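You operate a simulated robot arm through the tools that you are given. There is no shell and no other tool. Be economical: measure what you need, move in short steps, check, and stop when the job is done.

The job below is to be done with a simulated two-armed robot. You get a single attempt, and the scene is never put back.

## Task
Stand the lint roller and the stain brush on the teal tray.
Fine: hold the roller sleeve and the brush pot as you pull them out; sleeve and pot go on the slatted stand. Set down upright: blue lint roller, tufted stain brush, roller sleeve, brush pot.

It is judged by the outcome, as a careful person would: the job done as asked, and still so three seconds after it is handed in. It fails if anything else is knocked over, pushed out of place, dropped, spilled or broken.

## Robot
Two 7-joint arms with two-finger parallel grippers on one trunk, on a base that drives. Base frame: it is fixed to the floor where the robot stands at the start and does not move with it; the origin is under the middle of the robot, x ahead of it, y to its left, z up; the surface under the hand at the start is at about z = 0.9. Readings come in m, rad, newtons and seconds.
The left shoulder is at the start at [0.06, 0.143, 0.926], the right one opposite. With the tool pointing down near the work surface each hand reaches from about 0.28 to 0.7 m from the robot's upright axis, wherever it stands, measured 20 degrees to its own side. Places, roughly: top of the slatted stand [0.8, -0.7, 0.9]; tray [0.5, -0.1, 0.9]; tufted stain brush (4x4x19 cm) [0.6, -0.4, 1]. Payload 1.57 kg a hand.
The tool frame of a hand sits at the grasp point between the pads (the TCP): z along the fingers, y along the line on which they close. The tips reach 0.03 m beyond it. Largest opening 0.11 m; finger width 0.024, thickness 0.012; the body of the gripper, 0.048 by 0.112 m, starts 0.078 m behind the TCP.
Orientation is that of the tool frame in the base frame, as a unit quaternion [w, x, y, z]. With the fingers straight down and closing along the base's y, the tool's x points along the base's -x, its y along +y and its z along -z.

## Interface
- The arms move only by the tool drive_tool. It takes "left_steps", "right_steps" or both (then of equal length, played together; a hand with none holds still); each is a list of rows, each a list of 7 numbers: the finger opening in m, from 0 to 0.11, then the shift along the tool's x, y, z in m, then the turn, a rotation vector about the tool's x, y, z in rad. In form: [[fingers, x, y, z, ax, ay, az], ...]. A call has 1 to 20 rows; each row shifts and turns the commanded pose from where the row before left it, along the tool's axes as they then stand. Rows are played at 5 a second. More than 0.05 m and 0.15 rad between two rows, or a gripper value outside its range, and nothing of the call is played. Where a pose cannot be reached the arm comes as near as it can. A force on the tool above 60 N (or 10 N above the force at the start of the call, whichever is more), or a blocked arm, ends the call early, and 0.2 s more pass. Each finger travels about 0.045 m/s and halts on what it meets, pressing with about 42 N; the grip force reading is that of the motor and also rises with nothing between the fingers. The clock runs only during rows and for 0.2 s after the last one: add rows that do not move to give the fingers time. It gives the time, the measured TCP pose, the force on the tool (base axes), the opening and the grip force at its end, in the units of the frame above (readings bear some noise), with the torque about the TCP (base axes, N m) and any sound that the robot's microphone picked up.
- Cameras (640 x 400 px; columns grow to the right, rows downward): "scene" is now at [0.0495, -0.0171, 1.5377]; the picture's right is [-0.23, -0.97, 0.00], its down [-0.72, 0.17, -0.67] and it looks along [0.65, -0.16, -0.74] (base axes); focal length 284 px, centre (320, 200). "left" rides on the left gripper at [0.07, -0.016, -0.141] in its tool frame; the picture's right is [0.23, 0.97, 0.00], its down [-0.85, 0.20, -0.48] and it looks along [-0.47, 0.11, 0.88] (tool axes); focal length 222 px, centre (320, 200). "right" rides on the right gripper at [0.07, 0.016, -0.141] in its tool frame; the picture's right is [-0.23, 0.97, 0.00], its down [-0.86, -0.20, -0.48] and it looks along [-0.47, -0.11, 0.88] (tool axes); focal length 222 px, centre (320, 200). There is no depth. A picture from a camera that has moved, and an enlarged one, comes with that camera's place and axes in the base frame and with its lens.
- get_image(camera): a new picture of that camera. It takes no simulated time.
- lift_body(by): slides the trunk up (or, below 0, down) by that many m; the arms and the scene camera ride with it, the base frame stays. It gives what a move gives, with no picture.
- base_move(legs): drives the robot by 1 to 6 legs, each [ahead, left, turn to the left] in m, m and rad, along the robot's own axes; the way and the turn of a leg run together, so that a leg with both is an arc; at most 1.5 m and 3.142 rad a leg. The arms and the cameras ride along, it lands a little off, and it stops where it bumps. It gives what a move gives.
- aim_head(pan, tilt): turns the head with the scene camera to pan (to the left, within 1.501 rad either way) and tilt (down, from -0.506 to 1.204), counted from straight ahead of the robot. It gives what a move gives.
- enlarge(camera, box): a new picture of the part [left, top, right, bottom] of that camera's present view, enlarged. It takes no simulated time.
- hand_in(): hands the job in; it is judged then, once.

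Work in short steps. Places have to be worked out from the pictures, the camera data and where the tool is seen: move nearer, look again, correct. Check each grasp and each placing, and mend what went wrong. You have 120 turns and 100 pictures in all, those below and enlarged ones among them. Open the grippers and draw the arms clear of the work before you hand the job in, unless the task says otherwise; then end with one line.

The tools are called after ">>>" as a command line: name --argument value ..., lists and objects as JSON in quotes. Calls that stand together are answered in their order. drive_tool: Moves the arms, as the interface text tells. Its arguments: {"type":"object","properties":{"left_steps":{"type":"array"},"right_steps":{"type":"array"}},"required":[]} The other tools are called the same way: lift_body (by) slides the trunk up or down; base_move (legs) drives the base; aim_head (pan, tilt) turns the head that bears the scene camera; get_image (camera) takes a picture; enlarge (camera, box) takes an enlarged picture of a part of a camera's view; hand_in () hands the job in.

At the start:

```text
clock: 0.0
left_tcp_pos: [0.4609, 0.0265, 0.9991]
left_ee_rot: [0.0, 0.001, 1.0, 0.0]
left_wrist_force: [0.5, -0.3, 0.3]
left_wrist_torque: [-0.03, -0.03, -0.02]
left_finger_gap: 0.1099
left_grasp_force: 0.0
right_tcp_pos: [0.4064, -0.401, 0.999]
right_ee_rot: [0.0, 0.0, 1.0, 0.0]
right_wrist_force: [-0.7, -0.6, 0.4]
right_wrist_torque: [0.01, 0.01, 0.0]
right_finger_gap: 0.11
right_grasp_force: 0.0
trunk travel left (down, up): [-0.525, 0.065]
robot x, y, heading: [0.0006, -0.0013, -0.001]
head pan, tilt: [-0.234, 0.834]
```

scene: 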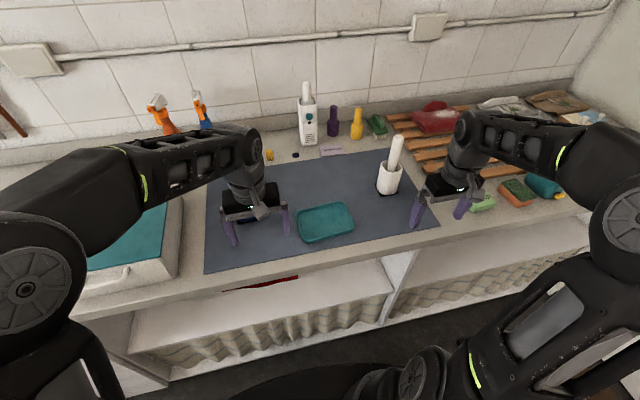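
right: 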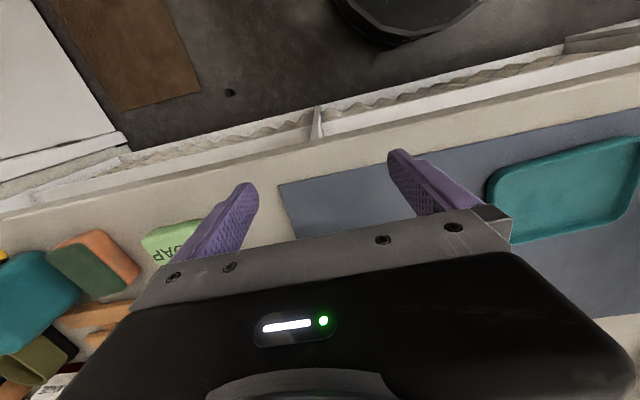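
left: 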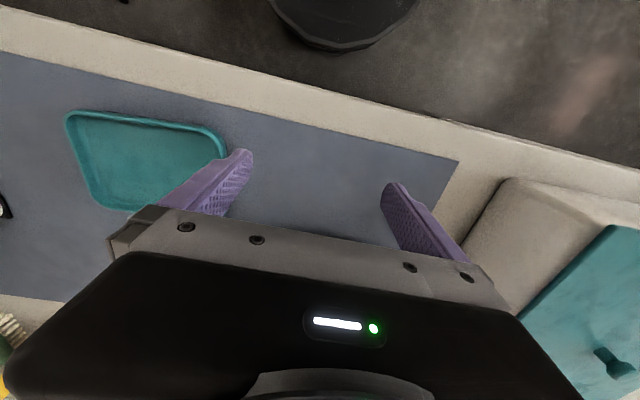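

I'll look closer at the two white holders with handles and at the stand.

>>> enlarge --camera "scene" --box '[260, 70, 420, 170]'

>>> enlarge --camera "scene" --box '[340, 80, 600, 242]'

>>> enlarge --camera "scene" --box '[260, 140, 440, 252]'

```text
4.00 times, centred on (340, 120) of scene
camera zoom: at [0.0495, -0.0171, 1.5377], right [-0.23, -0.97, 0.0], down [-0.72, 0.17, -0.67], along [0.65, -0.16, -0.74], focal length 1137 px, centre (240, 520)
```

zoom: 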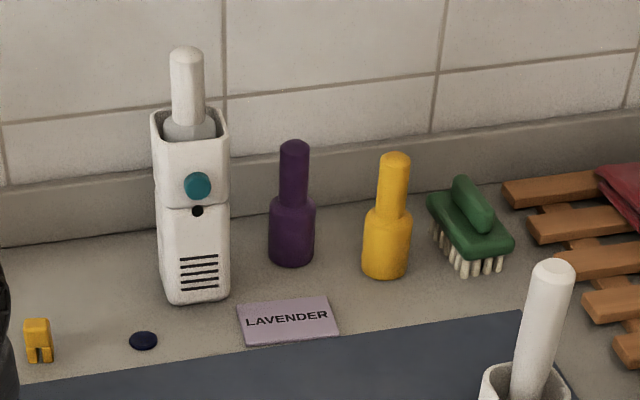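

```text
2.46 times, centred on (470, 161) of scene
camera zoom: at [0.0495, -0.0171, 1.5377], right [-0.23, -0.97, 0.0], down [-0.72, 0.17, -0.67], along [0.65, -0.16, -0.74], focal length 700 px, centre (-49, 296)
```

zoom: 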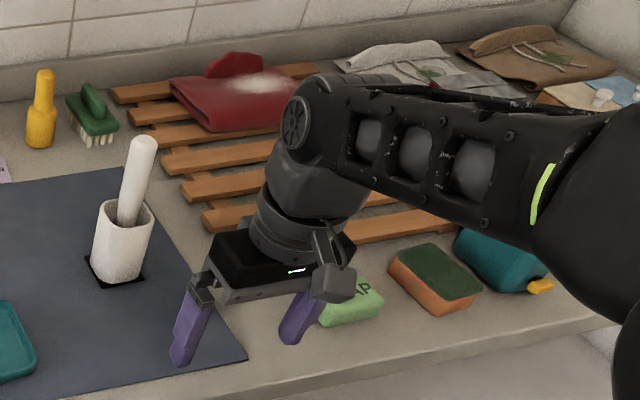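

```text
3.56 times, centred on (350, 196) of scene
camera zoom: at [0.0495, -0.0171, 1.5377], right [-0.23, -0.97, 0.0], down [-0.72, 0.17, -0.67], along [0.65, -0.16, -0.74], focal length 1011 px, centre (213, 214)
```

zoom: 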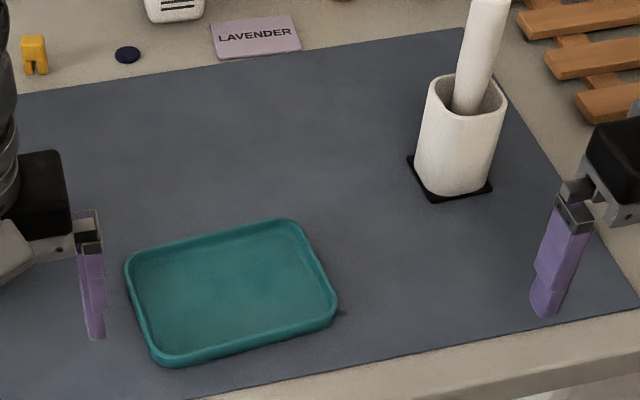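

The brush pot stands at about (0.60,-0.37), the roller sleeve at about (0.90,-0.18) and the tray at about (0.52,-0.14). I'll raise the trunk, then drive right so that both arms face the pot.

>>> lift_body --by 0.06

>>> base_move --legs '[[0, -0.33, 0]]'

>>> aim_head --pan 0.0 --tilt 0.75

>>> get_image --camera "scene"

```text
clock: 1.0
left_tcp_pos: [0.4609, 0.027, 1.0588]
left_ee_rot: [0.0, 0.0, 1.0, -0.001]
left_wrist_force: [0.5, 1.6, -0.2]
left_wrist_torque: [0.0, 0.0, 0.0]
left_finger_gap: 0.11
left_grasp_force: 0.1
right_tcp_pos: [0.4076, -0.4005, 1.0586]
right_ee_rot: [0.001, 0.0, 1.0, 0.0]
right_wrist_force: [-0.1, 0.3, 0.1]
right_wrist_torque: [-0.01, -0.03, 0.0]
right_finger_gap: 0.11
right_grasp_force: 0.1
trunk travel left (down, up): [-0.585, 0.005]
robot x, y, heading: [0.0002, -0.0004, 0.003]
head pan, tilt: [-0.234, 0.834]
```

```text
clock: 3.2
left_tcp_pos: [0.4613, -0.3075, 1.0598]
left_ee_rot: [0.0, 0.001, 1.0, 0.0]
left_wrist_force: [-0.4, -0.5, -0.6]
left_wrist_torque: [0.05, -0.02, -0.01]
left_finger_gap: 0.1099
left_grasp_force: 0.1
right_tcp_pos: [0.4071, -0.7357, 1.0589]
right_ee_rot: [-0.001, 0.001, 1.0, 0.0]
right_wrist_force: [-0.3, 0.3, -0.3]
right_wrist_torque: [0.03, -0.01, 0.0]
right_finger_gap: 0.1099
right_grasp_force: 0.0
trunk travel left (down, up): [-0.585, 0.005]
robot x, y, heading: [-0.0, -0.3345, -0.004]
head pan, tilt: [-0.234, 0.834]
```

```text
clock: 4.0
left_tcp_pos: [0.4612, -0.3067, 1.0608]
left_ee_rot: [0.0, 0.0, 1.0, 0.0]
left_wrist_force: [-0.2, -0.6, 0.5]
left_wrist_torque: [0.02, 0.04, -0.01]
left_finger_gap: 0.1098
left_grasp_force: 0.0
right_tcp_pos: [0.4062, -0.7343, 1.0598]
right_ee_rot: [0.0, 0.0, 1.0, 0.001]
right_wrist_force: [-0.1, -0.5, -0.5]
right_wrist_torque: [0.0, 0.0, -0.01]
right_finger_gap: 0.1104
right_grasp_force: 0.0
trunk travel left (down, up): [-0.585, 0.005]
robot x, y, heading: [-0.0036, -0.336, -0.006]
head pan, tilt: [0.0, 0.75]
```

```text
93 pictures are left
camera scene: at [0.0553, -0.3325, 1.6045], right [0.0, -1.0, 0.0], down [-0.68, 0.0, -0.73], along [0.73, 0.0, -0.68], focal length 284 px, centre (320, 200)
```

scene: 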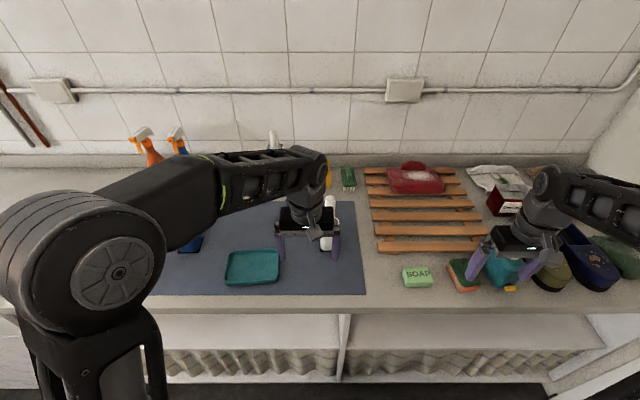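

The stand's free slats are in its front half, and the left hand hides the pot. I'll move the left hand up and to the left, and begin to yaw and tilt the right hand.

>>> drive_tool --left_steps '[[0.11, 0, 0.03, -0.04, 0, 0, 0], [0.11, 0, 0.04, -0.03, 0, 0, 0], [0.11, 0, 0.045, 0, 0, 0, 0], [0.11, 0, 0.045, 0, 0, 0, 0], [0.11, 0, 0.04, 0, 0, 0, 0], [0.11, 0, 0, 0, 0, 0, 0]]' --right_steps '[[0.11, 0, 0, -0.03, 0, 0, -0.12], [0.11, 0, 0, -0.03, 0, 0, -0.12], [0.11, 0, 0, 0, 0, 0, -0.12], [0.11, 0, 0, 0, 0, -0.14, 0], [0.11, 0, 0, 0, 0, -0.14, 0], [0.11, 0, 0, 0, 0, -0.14, 0]]'

>>> get_image --camera "scene"

>>> enlarge --camera "scene" --box '[200, 120, 400, 300]'

```text
clock: 5.4
left_tcp_pos: [0.4594, -0.1081, 1.1288]
left_ee_rot: [0.001, 0.001, 1.0, 0.0]
left_wrist_force: [0.1, -0.2, -1.0]
left_wrist_torque: [0.05, -0.01, 0.0]
left_finger_gap: 0.1102
left_grasp_force: 0.1
right_tcp_pos: [0.4044, -0.7344, 1.1202]
right_ee_rot: [0.206, -0.175, 0.962, 0.037]
right_wrist_force: [-0.3, -0.1, 0.1]
right_wrist_torque: [-0.02, -0.05, -0.02]
right_finger_gap: 0.1103
right_grasp_force: 0.1
trunk travel left (down, up): [-0.585, 0.005]
robot x, y, heading: [-0.0004, -0.3335, 0.001]
head pan, tilt: [0.0, 0.75]
```

```text
92 pictures are left
camera scene: at [0.0543, -0.3331, 1.6046], right [0.0, -1.0, 0.0], down [-0.68, 0.0, -0.73], along [0.73, 0.0, -0.68], focal length 284 px, centre (320, 200)
```

scene: 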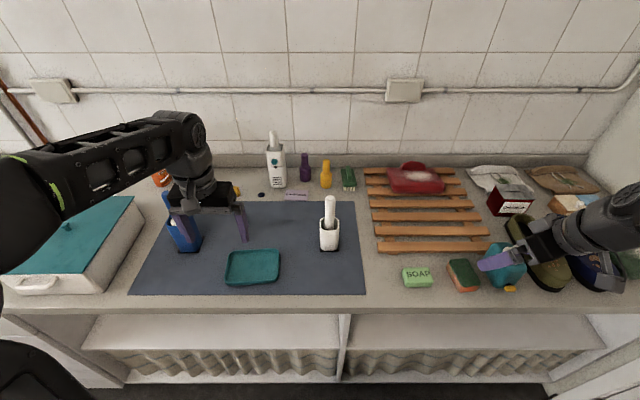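

```text
2.22 times, centred on (300, 210) of scene
camera zoom: at [0.0543, -0.3331, 1.6046], right [0.0, -1.0, 0.0], down [-0.68, 0.0, -0.73], along [0.73, 0.0, -0.68], focal length 632 px, centre (364, 178)
```

zoom: 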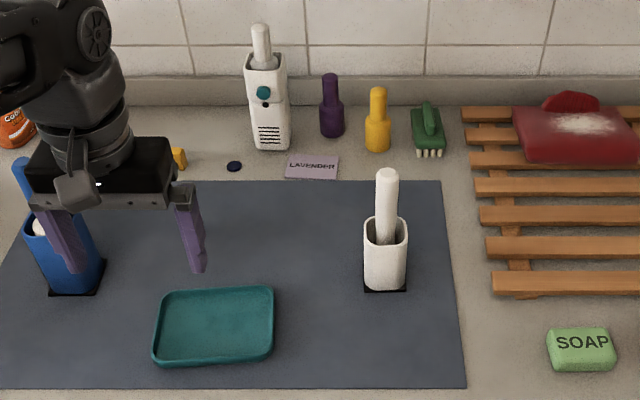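

A blue sleeve with a blue handle has come into view at about (0.61, 0.08). It was hidden behind the left arm, and it must be the lint roller; the white thing at the back is just an air freshener. I'll drive ahead 0.06 m and set the right hand's tilt for the pot.

>>> base_move --legs '[[0.06, 0, 0]]'

>>> drive_tool --right_steps '[[0.11, 0, 0, 0, 0, 0.14, 0], [0.11, 0, 0, 0, 0, 0.14, 0], [0.11, 0, 0, 0, 0, 0.14, 0], [0.11, 0, 0, 0, 0, 0, 0.12], [0.11, 0, 0.03, 0, 0, 0, 0.12], [0.11, 0, 0.04, 0, 0, 0, 0.12], [0.11, 0, 0.05, 0, 0, -0.12, 0], [0.11, 0, 0.05, 0, 0, -0.12, 0], [0.11, 0, 0.05, 0, 0, -0.12, 0], [0.11, 0, 0.05, 0, 0, -0.12, 0], [0.11, 0, 0.05, 0, 0, -0.12, 0], [0.11, 0, 0.05, 0, 0, -0.12, 0], [0.11, 0, 0, 0, 0, -0.12, 0], [0.11, 0, 0, 0, 0, -0.12, 0], [0.11, 0, 0, 0, 0, 0, 0]]'

>>> get_image --camera "scene"

>>> get_image --camera "right"

>>> get_image --camera "left"

```text
clock: 6.3
left_tcp_pos: [0.5206, -0.1067, 1.1268]
left_ee_rot: [-0.001, 0.0, 1.0, 0.0]
left_wrist_force: [0.1, -0.6, -0.7]
left_wrist_torque: [-0.01, 0.04, -0.03]
left_finger_gap: 0.1099
left_grasp_force: 0.0
right_tcp_pos: [0.4661, -0.733, 1.1187]
right_ee_rot: [0.204, -0.175, 0.963, 0.037]
right_wrist_force: [0.6, -0.1, 0.0]
right_wrist_torque: [0.01, 0.05, 0.02]
right_finger_gap: 0.11
right_grasp_force: 0.0
trunk travel left (down, up): [-0.585, 0.005]
robot x, y, heading: [0.0573, -0.3336, -0.001]
head pan, tilt: [0.0, 0.75]
```

```text
clock: 9.5
left_tcp_pos: [0.52, -0.1064, 1.1287]
left_ee_rot: [0.0, 0.0, 1.0, 0.0]
left_wrist_force: [0.0, 0.6, 0.0]
left_wrist_torque: [0.02, -0.01, -0.01]
left_finger_gap: 0.1101
left_grasp_force: 0.0
right_tcp_pos: [0.457, -0.3592, 1.1217]
right_ee_rot: [0.463, 0.001, 0.886, -0.001]
right_wrist_force: [-0.2, 0.1, -0.1]
right_wrist_torque: [-0.01, 0.01, 0.01]
right_finger_gap: 0.1097
right_grasp_force: 0.0
right hand out of reach, approached as far as the arm can: row 14
trunk travel left (down, up): [-0.585, 0.005]
robot x, y, heading: [0.0584, -0.3329, -0.003]
head pan, tilt: [0.0, 0.75]
```

```text
90 pictures are left
camera scene: at [0.1136, -0.3327, 1.6046], right [0.0, -1.0, 0.0], down [-0.68, 0.0, -0.73], along [0.73, 0.0, -0.68], focal length 284 px, centre (320, 200)
```

scene: 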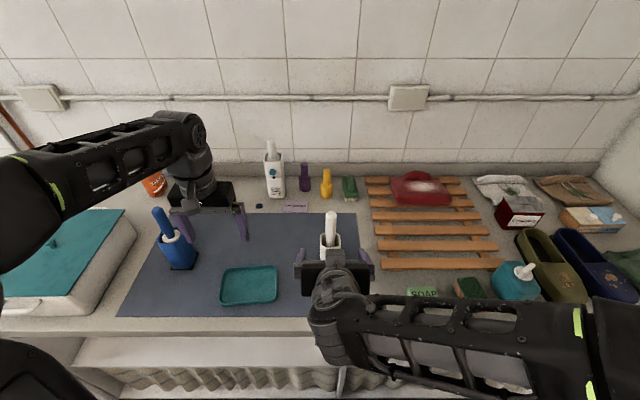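

```text
89 pictures are left
camera right: at [0.3025, -0.3431, 1.1457], right [0.13, 0.97, 0.19], down [0.1, -0.2, 0.98], along [0.99, -0.11, -0.12], focal length 222 px, centre (320, 200)
```

right: 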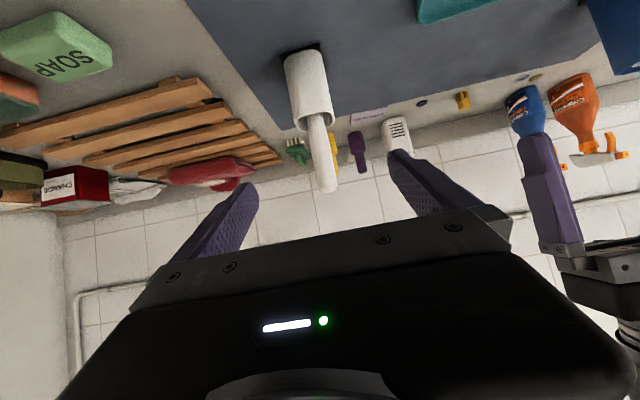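

```text
88 pictures are left
camera left: at [0.4497, -0.1246, 1.2696], right [-0.23, 0.97, 0.0], down [0.85, 0.2, 0.48], along [0.47, 0.11, -0.88], focal length 222 px, centre (320, 200)
```

left: 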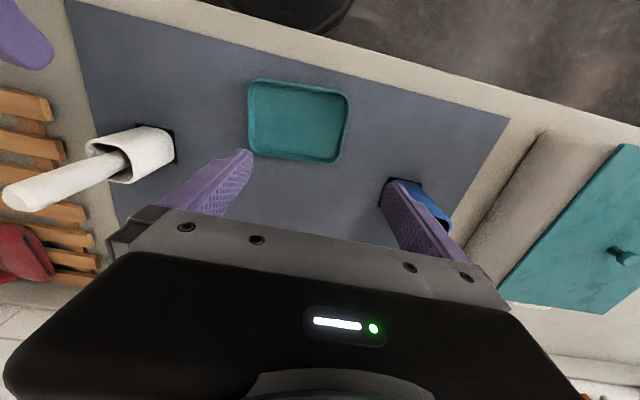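

The pot's centre works out at (0.606,-0.360), with its rim near z=0.995. I'll move the right hand in along its tool z to TCP (0.606,-0.36,0.955) with the fingers open.

>>> drive_tool --right_steps '[[0.11, 0.013, 0, 0.03, 0, 0, 0], [0.11, 0.013, 0, 0.03, 0, 0, 0], [0.11, 0.013, 0, 0.03, 0, 0, 0], [0.11, 0.013, 0, 0.03, 0, 0, 0], [0.11, 0, 0, 0.03, 0, 0, 0], [0.11, 0, 0, 0.03, 0, 0, 0], [0.11, 0, 0, 0.03, 0, 0, 0], [0.11, 0, 0, 0.008, 0, 0, 0], [0.11, 0, 0, 0, 0, 0, 0]]'

>>> get_image --camera "right"

>>> enlarge --camera "scene" --box '[240, 180, 420, 300]'

```text
clock: 11.5
left_tcp_pos: [0.5205, -0.1071, 1.1283]
left_ee_rot: [0.0, 0.001, 1.0, 0.0]
left_wrist_force: [0.6, 0.3, -0.5]
left_wrist_torque: [-0.03, 0.01, 0.03]
left_finger_gap: 0.1101
left_grasp_force: 0.1
right_tcp_pos: [0.605, -0.3602, 0.9543]
right_ee_rot: [0.461, 0.0, 0.887, 0.0]
right_wrist_force: [0.1, 0.1, 0.3]
right_wrist_torque: [-0.01, 0.0, 0.04]
right_finger_gap: 0.11
right_grasp_force: 0.0
trunk travel left (down, up): [-0.585, 0.005]
robot x, y, heading: [0.0627, -0.3327, 0.0]
head pan, tilt: [0.0, 0.75]
```

```text
87 pictures are left
camera right: at [0.4513, -0.3437, 0.9788], right [0.13, 0.97, 0.19], down [0.1, -0.2, 0.97], along [0.99, -0.11, -0.12], focal length 222 px, centre (320, 200)
```

right: 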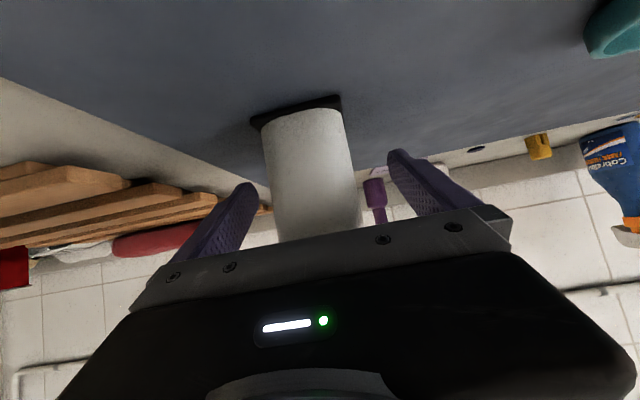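

```text
3.33 times, centred on (330, 240) of scene
camera zoom: at [0.1147, -0.3324, 1.6045], right [0.0, -1.0, 0.0], down [-0.68, 0.0, -0.73], along [0.73, 0.0, -0.68], focal length 948 px, centre (287, 67)
```

zoom: 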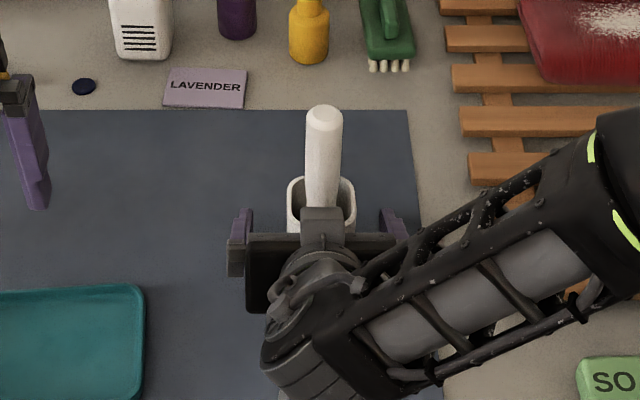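

The pot is centred between the fingers with no contact, so I'll close.

>>> drive_tool --right_steps '[[0.08, 0, 0, 0, 0, 0, 0], [0.06, 0, 0, 0, 0, 0, 0], [0.05, 0, 0, 0, 0, 0, 0], [0.045, 0, 0, 0, 0, 0, 0], [0.045, 0, 0, 0, 0, 0, 0], [0.045, 0, 0, 0, 0, 0, 0]]'

>>> enlarge --camera "left" --box '[0, 60, 240, 210]'

```text
clock: 12.9
left_tcp_pos: [0.5193, -0.1063, 1.1281]
left_ee_rot: [-0.001, 0.0, 1.0, 0.001]
left_wrist_force: [0.2, 0.3, 0.0]
left_wrist_torque: [-0.02, -0.01, 0.05]
left_finger_gap: 0.1101
left_grasp_force: 0.0
right_tcp_pos: [0.6054, -0.3606, 0.9544]
right_ee_rot: [0.462, 0.0, 0.887, 0.0]
right_wrist_force: [0.0, -2.5, 1.3]
right_wrist_torque: [-0.09, 0.12, 0.09]
right_finger_gap: 0.056
right_grasp_force: 36.9
trunk travel left (down, up): [-0.585, 0.005]
robot x, y, heading: [0.061, -0.3336, -0.003]
head pan, tilt: [0.0, 0.75]
```

```text
2.67 times, centred on (120, 135) of left
camera zoom: at [0.4504, -0.1247, 1.2693], right [-0.23, 0.97, 0.0], down [0.86, 0.2, 0.48], along [0.47, 0.11, -0.88], focal length 592 px, centre (853, 373)
```

zoom: 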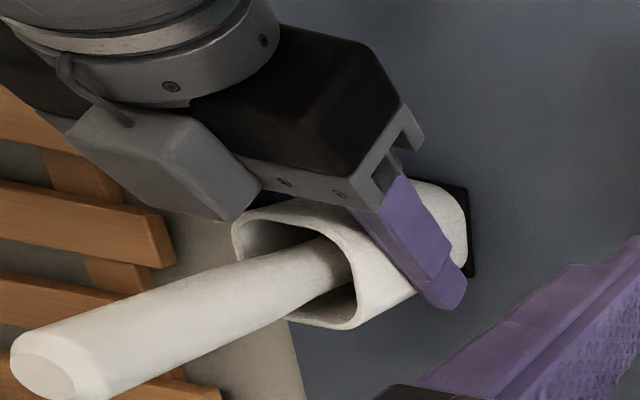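

The pot is held with an opening of 0.056 m. Next I'll bring the left hand above the handle at about (0.604,-0.362), keeping it high.

>>> drive_tool --left_steps '[[0.11, 0, 0, -0.03, 0, 0, 0], [0.11, 0, 0, -0.03, 0, 0, 0], [0.1, -0.0141, -0.0427, 0, 0, 0, 0], [0.09, -0.0141, -0.0427, 0, 0, 0, 0], [0.08, -0.0141, -0.0427, 0, 0, 0, 0], [0.07, -0.0141, -0.0427, 0, 0, 0, 0], [0.07, -0.0141, -0.0427, 0, 0, 0, 0], [0.07, -0.0141, -0.0427, 0, 0, 0, 0], [0.07, 0, 0, 0, 0, 0, 0]]'

>>> get_image --camera "left"

>>> get_image --camera "scene"

```text
clock: 14.9
left_tcp_pos: [0.5642, -0.2435, 1.1638]
left_ee_rot: [0.003, 0.0, 1.0, -0.001]
left_wrist_force: [-0.8, -0.3, -0.7]
left_wrist_torque: [-0.01, -0.02, 0.04]
left_finger_gap: 0.07
left_grasp_force: 0.1
left hand out of reach, approached as far as the arm can: row 2, 6, 7, 8
right_tcp_pos: [0.6054, -0.3605, 0.9558]
right_ee_rot: [0.462, 0.0, 0.887, -0.001]
right_wrist_force: [0.8, -3.2, 0.6]
right_wrist_torque: [0.0, 0.09, 0.07]
right_finger_gap: 0.0557
right_grasp_force: 42.6
trunk travel left (down, up): [-0.585, 0.005]
robot x, y, heading: [0.0608, -0.3353, 0.0]
head pan, tilt: [0.0, 0.75]
```

```text
84 pictures are left
camera left: at [0.4944, -0.2608, 1.3042], right [-0.23, 0.97, 0.0], down [0.85, 0.2, 0.48], along [0.47, 0.11, -0.88], focal length 222 px, centre (320, 200)
```

left: 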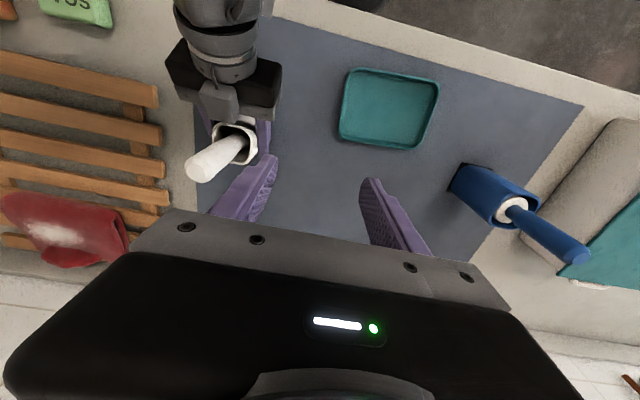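

```text
83 pictures are left
camera scene: at [0.1145, -0.3326, 1.6045], right [0.0, -1.0, 0.0], down [-0.68, 0.0, -0.73], along [0.73, 0.0, -0.68], focal length 284 px, centre (320, 200)
```

scene: 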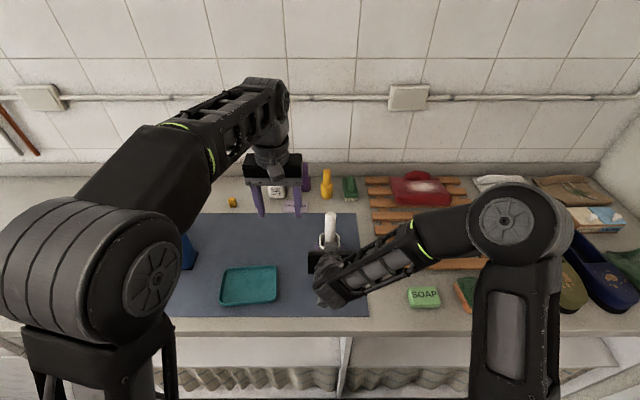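

At that height, pointing straight down, the left hand can't reach far enough. I'll back it off and give it a lean, yaw -0.6 and tilt 0.6. Then I'll lift the held pot a little and bring it nearer.

>>> drive_tool --left_steps '[[0.07, 0.02, 0.04, 0, 0, 0, 0], [0.07, 0.02, 0.04, 0, 0, 0, 0], [0.07, 0.02, 0.04, 0, 0, 0, 0], [0.07, 0, 0, 0, 0, 0, 0.15], [0.07, 0, 0, 0, 0, 0, 0.15], [0.07, 0, 0, 0, 0, 0, 0.15], [0.07, 0, 0, 0, 0, 0, 0.15], [0.07, 0, 0, 0, 0, -0.15, 0], [0.07, 0, 0, 0, 0, -0.15, 0], [0.07, 0, 0, 0, 0, -0.15, 0], [0.07, 0, 0, 0, 0, -0.15, 0], [0.07, 0, 0, 0, 0, 0, 0]]'

>>> drive_tool --right_steps '[[0.045, -0.0082, 0, -0.0057, 0, 0, 0], [0.045, -0.0082, 0, -0.0057, 0, 0, 0], [0.045, 0, 0, 0, 0, 0, 0]]'

>>> get_image --camera "scene"

>>> get_image --camera "right"

```text
clock: 17.5
left_tcp_pos: [0.5053, -0.1226, 1.1644]
left_ee_rot: [0.283, 0.282, 0.912, -0.087]
left_wrist_force: [-0.4, -0.6, -0.2]
left_wrist_torque: [-0.02, -0.02, -0.02]
left_finger_gap: 0.0699
left_grasp_force: 0.1
right_tcp_pos: [0.6054, -0.3591, 0.9538]
right_ee_rot: [0.462, -0.001, 0.887, 0.001]
right_wrist_force: [-1.3, 1.1, -0.1]
right_wrist_torque: [0.04, 0.12, 0.14]
right_finger_gap: 0.0557
right_grasp_force: 42.0
trunk travel left (down, up): [-0.585, 0.005]
robot x, y, heading: [0.0594, -0.3347, -0.001]
head pan, tilt: [0.0, 0.75]
```

```text
clock: 18.3
left_tcp_pos: [0.5053, -0.1243, 1.1647]
left_ee_rot: [0.282, 0.282, 0.913, -0.088]
left_wrist_force: [0.3, 0.1, 0.0]
left_wrist_torque: [-0.01, -0.04, 0.03]
left_finger_gap: 0.0702
left_grasp_force: 0.1
right_tcp_pos: [0.6043, -0.3582, 0.974]
right_ee_rot: [0.461, -0.001, 0.887, 0.001]
right_wrist_force: [1.1, -0.4, -1.7]
right_wrist_torque: [-0.05, 0.04, 0.03]
right_finger_gap: 0.0556
right_grasp_force: 42.2
trunk travel left (down, up): [-0.585, 0.005]
robot x, y, heading: [0.0588, -0.3322, -0.004]
head pan, tilt: [0.0, 0.75]
```

```text
82 pictures are left
camera scene: at [0.1148, -0.3324, 1.6045], right [0.0, -1.0, 0.0], down [-0.68, 0.0, -0.73], along [0.73, 0.0, -0.68], focal length 284 px, centre (320, 200)
```

scene: 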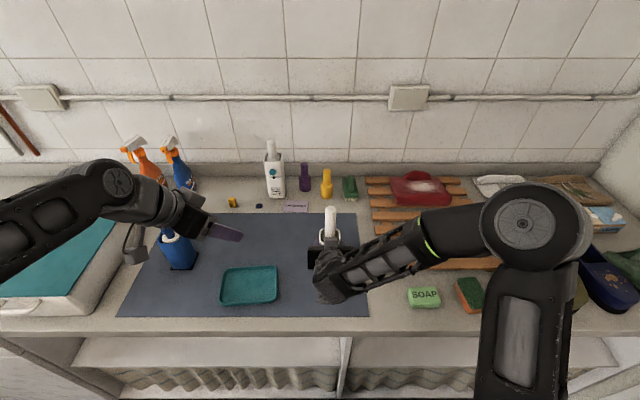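

```text
81 pictures are left
camera right: at [0.4506, -0.3439, 0.9994], right [0.13, 0.97, 0.19], down [0.1, -0.2, 0.97], along [0.99, -0.11, -0.12], focal length 222 px, centre (320, 200)
```

right: 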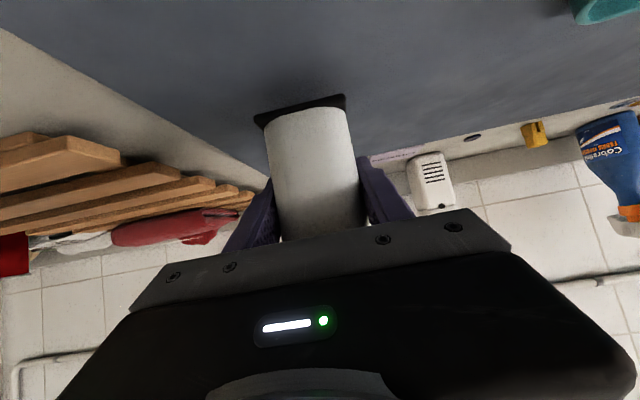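

The pot lifts with its brush and its black foot. I'll bring it nearer, to about (0.52,-0.29).

>>> drive_tool --right_steps '[[0.045, 0.012, 0.018, -0.0172, 0, 0, 0], [0.045, 0.012, 0.018, -0.0172, 0, 0, 0], [0.045, 0.012, 0.018, -0.0172, 0, 0, 0], [0.045, 0.012, 0.016, -0.0172, 0, 0, 0], [0.045, 0, 0, 0, 0, 0, 0]]'

>>> get_image --camera "left"

>>> enlarge --camera "scene" --box '[160, 160, 400, 310]'

```text
clock: 19.5
left_tcp_pos: [0.5049, -0.1227, 1.1641]
left_ee_rot: [0.282, 0.282, 0.913, -0.087]
left_wrist_force: [0.1, 0.7, -0.2]
left_wrist_torque: [-0.01, -0.01, 0.01]
left_finger_gap: 0.0705
left_grasp_force: 0.0
right_tcp_pos: [0.5219, -0.2896, 0.9731]
right_ee_rot: [0.462, 0.001, 0.887, -0.001]
right_wrist_force: [0.2, 0.0, -1.9]
right_wrist_torque: [0.02, -0.01, 0.0]
right_finger_gap: 0.0557
right_grasp_force: 42.4
trunk travel left (down, up): [-0.585, 0.005]
robot x, y, heading: [0.0585, -0.3351, 0.003]
head pan, tilt: [0.0, 0.75]
```

```text
80 pictures are left
camera left: at [0.3831, -0.0609, 1.2412], right [0.4, 0.91, -0.13], down [0.47, -0.08, 0.88], along [0.79, -0.41, -0.46], focal length 222 px, centre (320, 200)
```

left: 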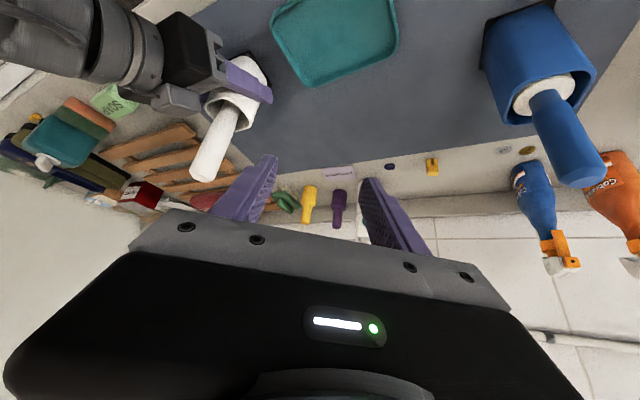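

```text
2.67 times, centred on (280, 235) of scene
camera zoom: at [0.1149, -0.3326, 1.6045], right [0.0, -1.0, 0.0], down [-0.68, 0.0, -0.73], along [0.73, 0.0, -0.68], focal length 758 px, centre (427, 107)
```

zoom: 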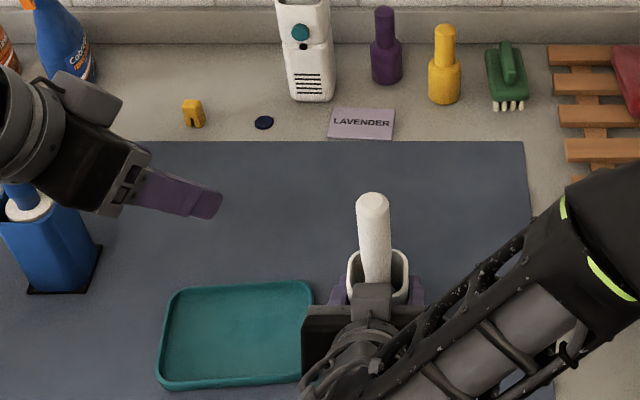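

The handle stands at (0.522,-0.287) with its top near z=1.115. I'll move the left hand to a point 0.1 m back along its approach.

>>> drive_tool --left_steps '[[0.07, -0.0101, -0.0316, 0.006, 0, 0, 0], [0.07, -0.0101, -0.0316, 0.006, 0, 0, 0], [0.07, -0.0101, -0.0316, 0.006, 0, 0, 0], [0.07, -0.0101, -0.0316, 0.006, 0, 0, 0], [0.07, 0, 0, 0, 0, 0, 0]]'

>>> get_image --camera "left"

>>> enlarge --camera "scene" --box '[200, 160, 440, 310]'

```text
clock: 20.7
left_tcp_pos: [0.4716, -0.2534, 1.1694]
left_ee_rot: [0.283, 0.282, 0.913, -0.087]
left_wrist_force: [0.2, 0.4, 0.8]
left_wrist_torque: [-0.01, -0.01, -0.01]
left_finger_gap: 0.07
left_grasp_force: 0.2
right_tcp_pos: [0.5225, -0.2887, 0.9733]
right_ee_rot: [0.461, 0.0, 0.887, 0.0]
right_wrist_force: [-0.2, 0.0, -1.7]
right_wrist_torque: [-0.04, -0.03, 0.01]
right_finger_gap: 0.056
right_grasp_force: 41.5
trunk travel left (down, up): [-0.585, 0.005]
robot x, y, heading: [0.0626, -0.3331, -0.002]
head pan, tilt: [0.0, 0.75]
```

```text
78 pictures are left
camera left: at [0.349, -0.1908, 1.247], right [0.39, 0.91, -0.13], down [0.47, -0.08, 0.88], along [0.79, -0.41, -0.46], focal length 222 px, centre (320, 200)
```

left: 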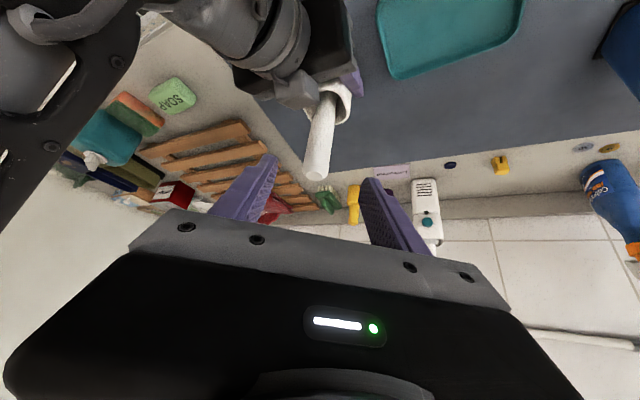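

```text
2.67 times, centred on (320, 235) of scene
camera zoom: at [0.1148, -0.332, 1.6045], right [0.0, -1.0, 0.0], down [-0.68, 0.0, -0.73], along [0.73, 0.0, -0.68], focal length 758 px, centre (320, 107)
```

zoom: 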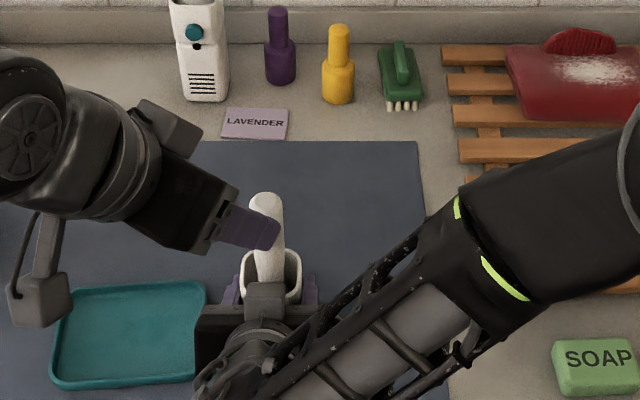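

The handle is centred between the left fingers. I'll advance 0.095 m along the tool axis and check before closing.

>>> drive_tool --left_steps '[[0.07, 0, 0, 0.025, 0, 0, 0], [0.07, 0, 0, 0.025, 0, 0, 0], [0.07, 0, 0, 0.025, 0, 0, 0], [0.07, 0, 0, 0.022, 0, 0, 0], [0.07, 0, 0, 0, 0, 0, 0]]'

>>> get_image --camera "left"

>>> enlarge --camera "scene" --box '[200, 160, 440, 310]'

```text
clock: 21.9
left_tcp_pos: [0.518, -0.2834, 1.0877]
left_ee_rot: [0.283, 0.282, 0.913, -0.087]
left_wrist_force: [-1.1, 0.0, 0.0]
left_wrist_torque: [0.0, 0.03, -0.01]
left_finger_gap: 0.0697
left_grasp_force: 0.0
right_tcp_pos: [0.5227, -0.289, 0.9735]
right_ee_rot: [0.462, 0.0, 0.887, 0.0]
right_wrist_force: [-0.1, -0.3, -2.3]
right_wrist_torque: [0.0, -0.01, 0.0]
right_finger_gap: 0.0557
right_grasp_force: 41.8
trunk travel left (down, up): [-0.585, 0.005]
robot x, y, heading: [0.0587, -0.3329, 0.004]
head pan, tilt: [0.0, 0.75]
```

```text
76 pictures are left
camera left: at [0.3963, -0.2213, 1.1653], right [0.4, 0.91, -0.13], down [0.47, -0.08, 0.88], along [0.79, -0.41, -0.46], focal length 222 px, centre (320, 200)
```

left: 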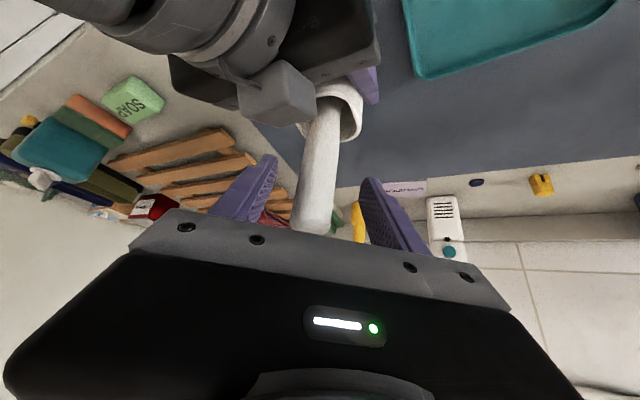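

```text
2.67 times, centred on (320, 235) of scene
camera zoom: at [0.1145, -0.3323, 1.6045], right [0.0, -1.0, 0.0], down [-0.68, 0.0, -0.73], along [0.73, 0.0, -0.68], focal length 758 px, centre (320, 107)
```

zoom: 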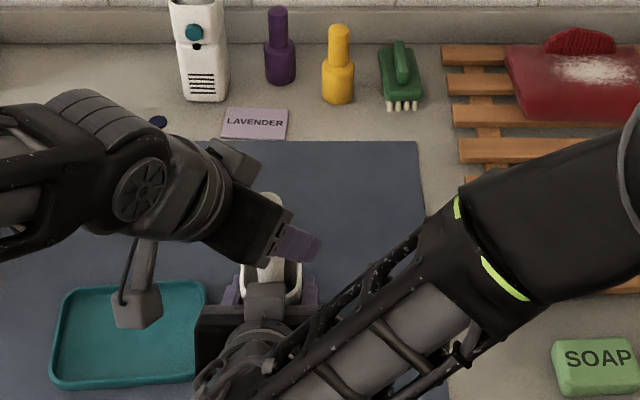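

Good, the handle is between the pads. I'll close the left fingers on it.

>>> drive_tool --left_steps '[[0.05, 0, 0, 0, 0, 0, 0], [0.035, 0, 0, 0, 0, 0, 0], [0.02, 0, 0, 0, 0, 0, 0], [0.015, 0, 0, 0, 0, 0, 0], [0.015, 0, 0, 0, 0, 0, 0], [0.015, 0, 0, 0, 0, 0, 0]]'

>>> get_image --camera "left"

```text
clock: 23.3
left_tcp_pos: [0.5186, -0.2833, 1.0883]
left_ee_rot: [0.282, 0.283, 0.913, -0.088]
left_wrist_force: [0.8, -0.4, 0.2]
left_wrist_torque: [-0.06, -0.09, 0.01]
left_finger_gap: 0.0247
left_grasp_force: 36.9
right_tcp_pos: [0.5224, -0.2893, 0.9739]
right_ee_rot: [0.463, 0.0, 0.887, 0.0]
right_wrist_force: [-1.4, 0.6, -1.4]
right_wrist_torque: [-0.02, 0.02, -0.01]
right_finger_gap: 0.0556
right_grasp_force: 42.2
trunk travel left (down, up): [-0.585, 0.005]
robot x, y, heading: [0.0594, -0.3281, -0.001]
head pan, tilt: [0.0, 0.75]
```

```text
74 pictures are left
camera left: at [0.3964, -0.2212, 1.1654], right [0.4, 0.91, -0.13], down [0.47, -0.08, 0.88], along [0.79, -0.41, -0.46], focal length 222 px, centre (320, 200)
```

left: 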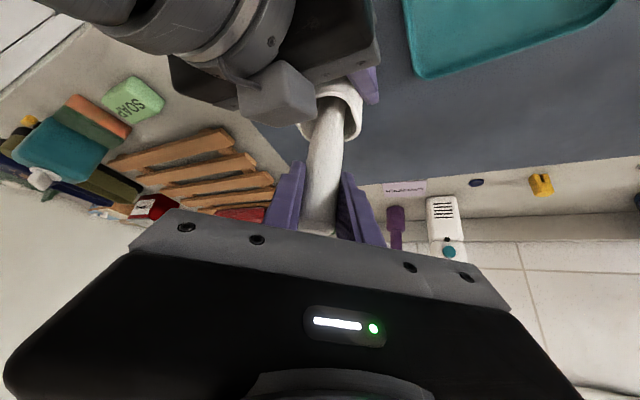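

Gripped, with an opening of 0.025 m. I'll pull the brush straight up in small steps while holding the pot still.

>>> drive_tool --left_steps '[[0.015, -0.0113, 0, -0.0165, 0, 0, 0], [0.015, -0.0113, 0, -0.0165, 0, 0, 0], [0.015, -0.0113, 0, -0.0165, 0, 0, 0], [0.015, 0, 0, 0, 0, 0, 0]]'

>>> get_image --camera "left"

```text
clock: 24.3
left_tcp_pos: [0.5184, -0.2845, 1.1473]
left_ee_rot: [0.283, 0.282, 0.913, -0.087]
left_wrist_force: [-0.2, -0.3, -0.9]
left_wrist_torque: [0.0, -0.02, 0.03]
left_finger_gap: 0.025
left_grasp_force: 36.1
right_tcp_pos: [0.5237, -0.2896, 0.9736]
right_ee_rot: [0.462, 0.001, 0.887, -0.001]
right_wrist_force: [1.1, 0.3, -0.5]
right_wrist_torque: [0.01, -0.03, 0.03]
right_finger_gap: 0.0559
right_grasp_force: 41.7
trunk travel left (down, up): [-0.585, 0.005]
robot x, y, heading: [0.0632, -0.3276, 0.001]
head pan, tilt: [0.0, 0.75]
```

```text
73 pictures are left
camera left: at [0.3957, -0.2222, 1.2244], right [0.4, 0.91, -0.13], down [0.47, -0.08, 0.88], along [0.79, -0.41, -0.46], focal length 222 px, centre (320, 200)
```

left: 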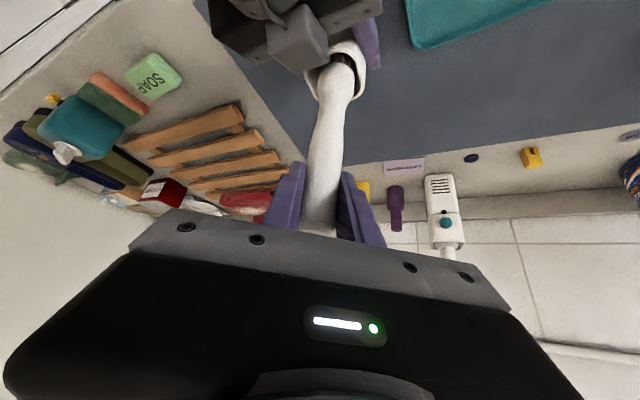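

It slides out freely. I'll go up 0.07 m more.

>>> drive_tool --left_steps '[[0.015, -0.0113, 0, -0.0165, 0, 0, 0], [0.015, -0.0113, 0, -0.0165, 0, 0, 0], [0.015, -0.0113, 0, -0.0165, 0, 0, 0], [0.015, -0.0085, 0, -0.0123, 0, 0, 0], [0.015, 0, 0, 0, 0, 0, 0]]'

>>> get_image --camera "left"

>>> get_image --camera "scene"

```text
clock: 25.5
left_tcp_pos: [0.5179, -0.2841, 1.2223]
left_ee_rot: [0.282, 0.283, 0.913, -0.087]
left_wrist_force: [-0.5, 0.8, -0.1]
left_wrist_torque: [0.0, -0.03, 0.0]
left_finger_gap: 0.0253
left_grasp_force: 36.6
right_tcp_pos: [0.5228, -0.2884, 0.9734]
right_ee_rot: [0.462, 0.0, 0.887, 0.001]
right_wrist_force: [-1.3, 0.1, -1.7]
right_wrist_torque: [-0.01, -0.03, -0.03]
right_finger_gap: 0.0559
right_grasp_force: 41.5
trunk travel left (down, up): [-0.585, 0.005]
robot x, y, heading: [0.0563, -0.3311, -0.001]
head pan, tilt: [0.0, 0.75]
```

```text
72 pictures are left
camera left: at [0.3954, -0.2214, 1.2991], right [0.4, 0.91, -0.13], down [0.47, -0.08, 0.88], along [0.79, -0.41, -0.46], focal length 222 px, centre (320, 200)
```

left: 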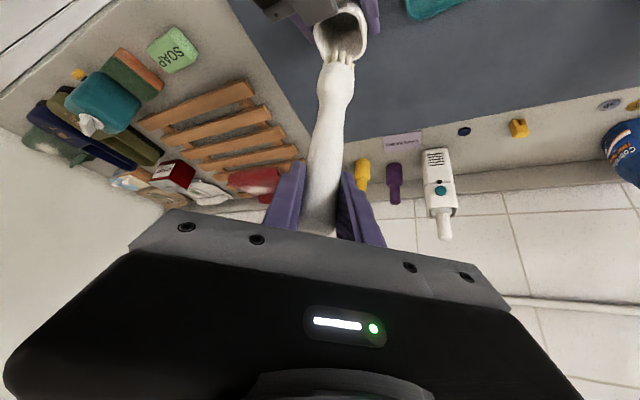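

```text
71 pictures are left
camera scene: at [0.1147, -0.3323, 1.6045], right [0.0, -1.0, 0.0], down [-0.68, 0.0, -0.73], along [0.73, 0.0, -0.68], focal length 284 px, centre (320, 200)
```

scene: 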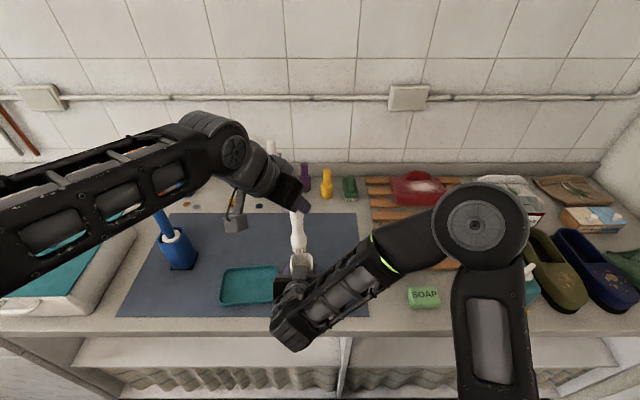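

The brush is fully out, with its tufts down. I'll move the pot aside to the right and up towards the stand, keeping the brush still.

>>> drive_tool --right_steps '[[0.045, 0, -0.035, 0, 0, 0, 0], [0.045, 0, -0.04, 0, 0, 0, 0], [0.045, -0.0165, -0.03, -0.0114, 0, 0, 0], [0.045, -0.0165, -0.03, -0.0114, 0, 0, 0], [0.045, -0.0165, -0.03, -0.0114, 0, 0, 0], [0.045, -0.0228, 0, 0.0328, 0, 0, 0], [0.045, -0.0228, 0, 0.0328, 0, 0, 0], [0.045, 0, 0, 0, 0, 0, 0]]'

>>> get_image --camera "scene"

>>> enlarge --camera "scene" --box '[200, 170, 420, 310]'

```text
clock: 27.3
left_tcp_pos: [0.5179, -0.2841, 1.2211]
left_ee_rot: [0.283, 0.282, 0.913, -0.087]
left_wrist_force: [-0.7, 0.5, -0.6]
left_wrist_torque: [-0.02, 0.02, -0.03]
left_finger_gap: 0.0251
left_grasp_force: 36.6
right_tcp_pos: [0.6324, -0.4367, 1.0393]
right_ee_rot: [0.462, 0.0, 0.887, 0.0]
right_wrist_force: [-0.1, 0.0, -2.5]
right_wrist_torque: [0.0, -0.01, 0.0]
right_finger_gap: 0.0557
right_grasp_force: 42.6
right hand out of reach, approached as far as the arm can: row 3, 4, 5
trunk travel left (down, up): [-0.585, 0.005]
robot x, y, heading: [0.0568, -0.3335, 0.001]
head pan, tilt: [0.0, 0.75]
```

```text
70 pictures are left
camera scene: at [0.1146, -0.3323, 1.6045], right [0.0, -1.0, 0.0], down [-0.68, 0.0, -0.73], along [0.73, 0.0, -0.68], focal length 284 px, centre (320, 200)
```

scene: 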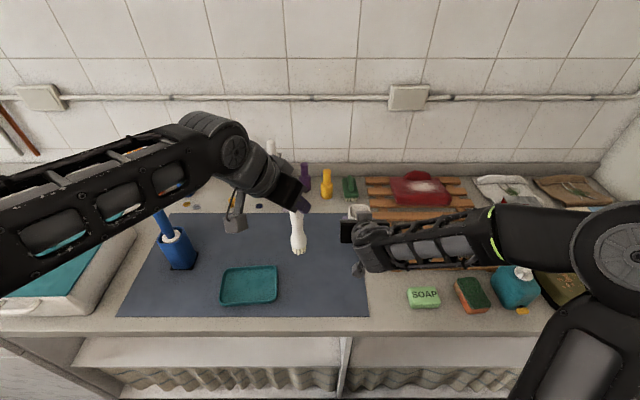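

```text
2.86 times, centred on (310, 240) of scene
camera zoom: at [0.1146, -0.3323, 1.6045], right [0.0, -1.0, 0.0], down [-0.68, 0.0, -0.73], along [0.73, 0.0, -0.68], focal length 812 px, centre (349, 86)
```

zoom: 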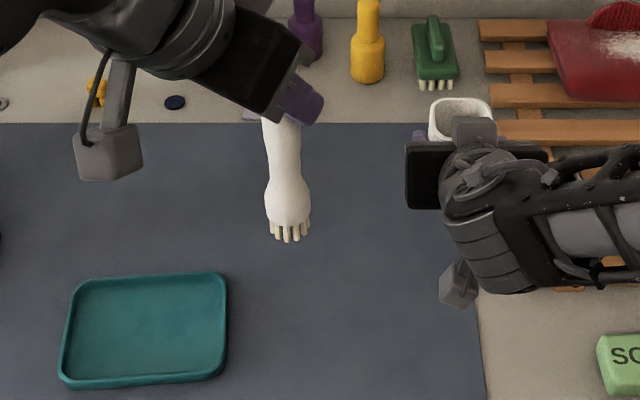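

The brush's bottom is about 0.163 m below the left TCP. I'll carry it over the right-hand half of the tray at (0.545,-0.175) and lower most of the way.

>>> drive_tool --left_steps '[[0.015, 0.0107, 0.035, -0.0074, 0, 0, 0], [0.015, 0.0107, 0.035, -0.0074, 0, 0, 0], [0.015, 0.0107, 0.035, -0.0074, 0, 0, 0], [0.015, 0.0113, 0, 0.0165, 0, 0, 0], [0.015, 0.0113, 0, 0.0165, 0, 0, 0], [0.015, 0.0113, 0, 0.0165, 0, 0, 0], [0.015, 0.0113, 0, 0.0165, 0, 0, 0], [0.015, 0.0113, 0, 0.0165, 0, 0, 0], [0.015, 0, 0, 0, 0, 0, 0]]'

>>> enlarge --camera "scene" --box '[180, 190, 340, 310]'

>>> get_image --camera "left"

```text
clock: 29.3
left_tcp_pos: [0.5437, -0.1748, 1.119]
left_ee_rot: [0.283, 0.283, 0.912, -0.088]
left_wrist_force: [-0.3, 0.2, -1.2]
left_wrist_torque: [-0.02, 0.0, 0.01]
left_finger_gap: 0.0254
left_grasp_force: 36.2
right_tcp_pos: [0.6323, -0.4369, 1.038]
right_ee_rot: [0.462, 0.0, 0.887, 0.0]
right_wrist_force: [0.7, 0.4, -2.3]
right_wrist_torque: [0.0, -0.02, -0.05]
right_finger_gap: 0.0557
right_grasp_force: 41.8
trunk travel left (down, up): [-0.585, 0.005]
robot x, y, heading: [0.0601, -0.3346, -0.001]
head pan, tilt: [0.0, 0.75]
```

```text
3.33 times, centred on (260, 250) of scene
camera zoom: at [0.1146, -0.3324, 1.6045], right [0.0, -1.0, 0.0], down [-0.68, 0.0, -0.73], along [0.73, 0.0, -0.68], focal length 948 px, centre (520, 33)
```

zoom: 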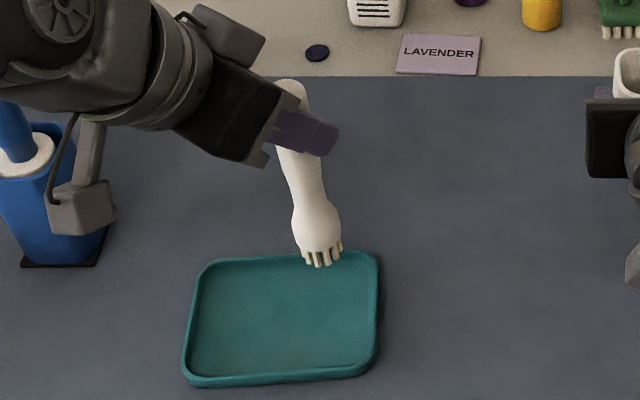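

```text
67 pictures are left
camera left: at [0.4211, -0.1124, 1.1968], right [0.39, 0.91, -0.13], down [0.47, -0.08, 0.88], along [0.79, -0.41, -0.46], focal length 222 px, centre (320, 200)
```

left: 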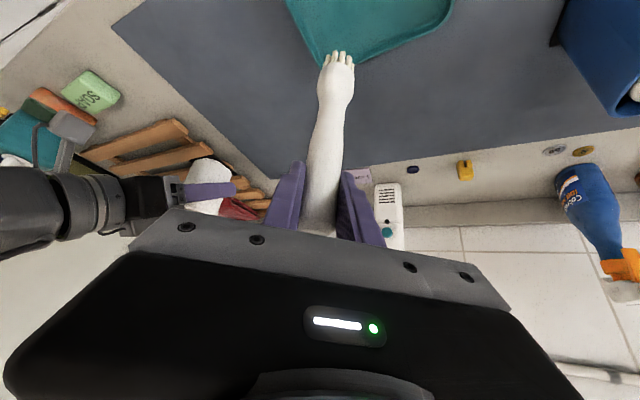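

The brush is upright but a little too near the tray's back rim. I'll shift it 0.018 m back towards me and lower slowly.

>>> drive_tool --left_steps '[[0.015, 0.0132, -0.0085, -0.009, 0, 0, 0], [0.015, 0.0085, 0, 0.0123, 0, 0, 0], [0.015, 0.0085, 0, 0.0123, 0, 0, 0], [0.015, 0.0028, 0, 0.0041, 0, 0, 0], [0.015, 0, 0, 0, 0, 0, 0]]'

>>> enlarge --camera "scene" --box '[180, 190, 340, 310]'

>>> enlarge --camera "left" --box '[240, 0, 440, 125]'

```text
clock: 30.5
left_tcp_pos: [0.5258, -0.175, 1.0868]
left_ee_rot: [0.282, 0.283, 0.913, -0.087]
left_wrist_force: [-0.1, 0.7, -0.5]
left_wrist_torque: [-0.01, 0.03, 0.01]
left_finger_gap: 0.0249
left_grasp_force: 36.5
right_tcp_pos: [0.632, -0.4366, 1.0392]
right_ee_rot: [0.462, 0.0, 0.887, 0.0]
right_wrist_force: [-0.7, 0.0, -1.9]
right_wrist_torque: [-0.02, 0.03, -0.01]
right_finger_gap: 0.0561
right_grasp_force: 42.0
trunk travel left (down, up): [-0.585, 0.005]
robot x, y, heading: [0.0589, -0.3313, 0.002]
head pan, tilt: [0.0, 0.75]
```

```text
3.33 times, centred on (260, 250) of scene
camera zoom: at [0.1146, -0.3324, 1.6045], right [0.0, -1.0, 0.0], down [-0.68, 0.0, -0.73], along [0.73, 0.0, -0.68], focal length 948 px, centre (520, 33)
```

zoom: 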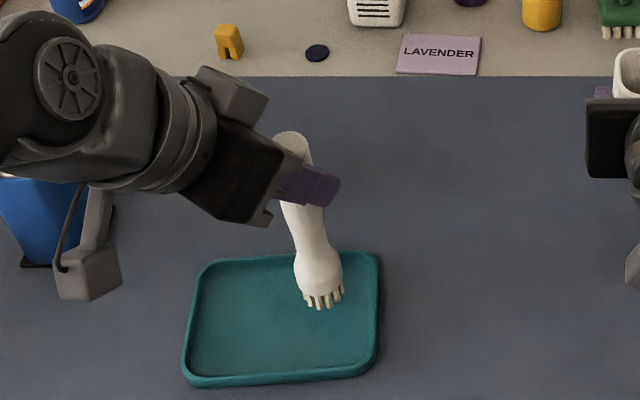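

```text
3.20 times, centred on (340, 62) of left
camera zoom: at [0.4033, -0.1119, 1.1638], right [0.4, 0.91, -0.13], down [0.47, -0.08, 0.88], along [0.79, -0.41, -0.46], focal length 711 px, centre (256, 640)
```

zoom: 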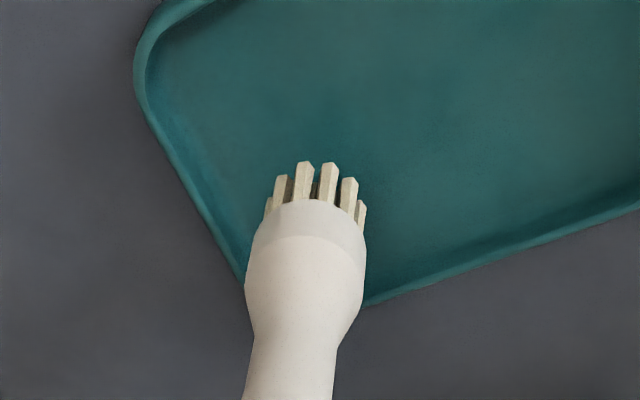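

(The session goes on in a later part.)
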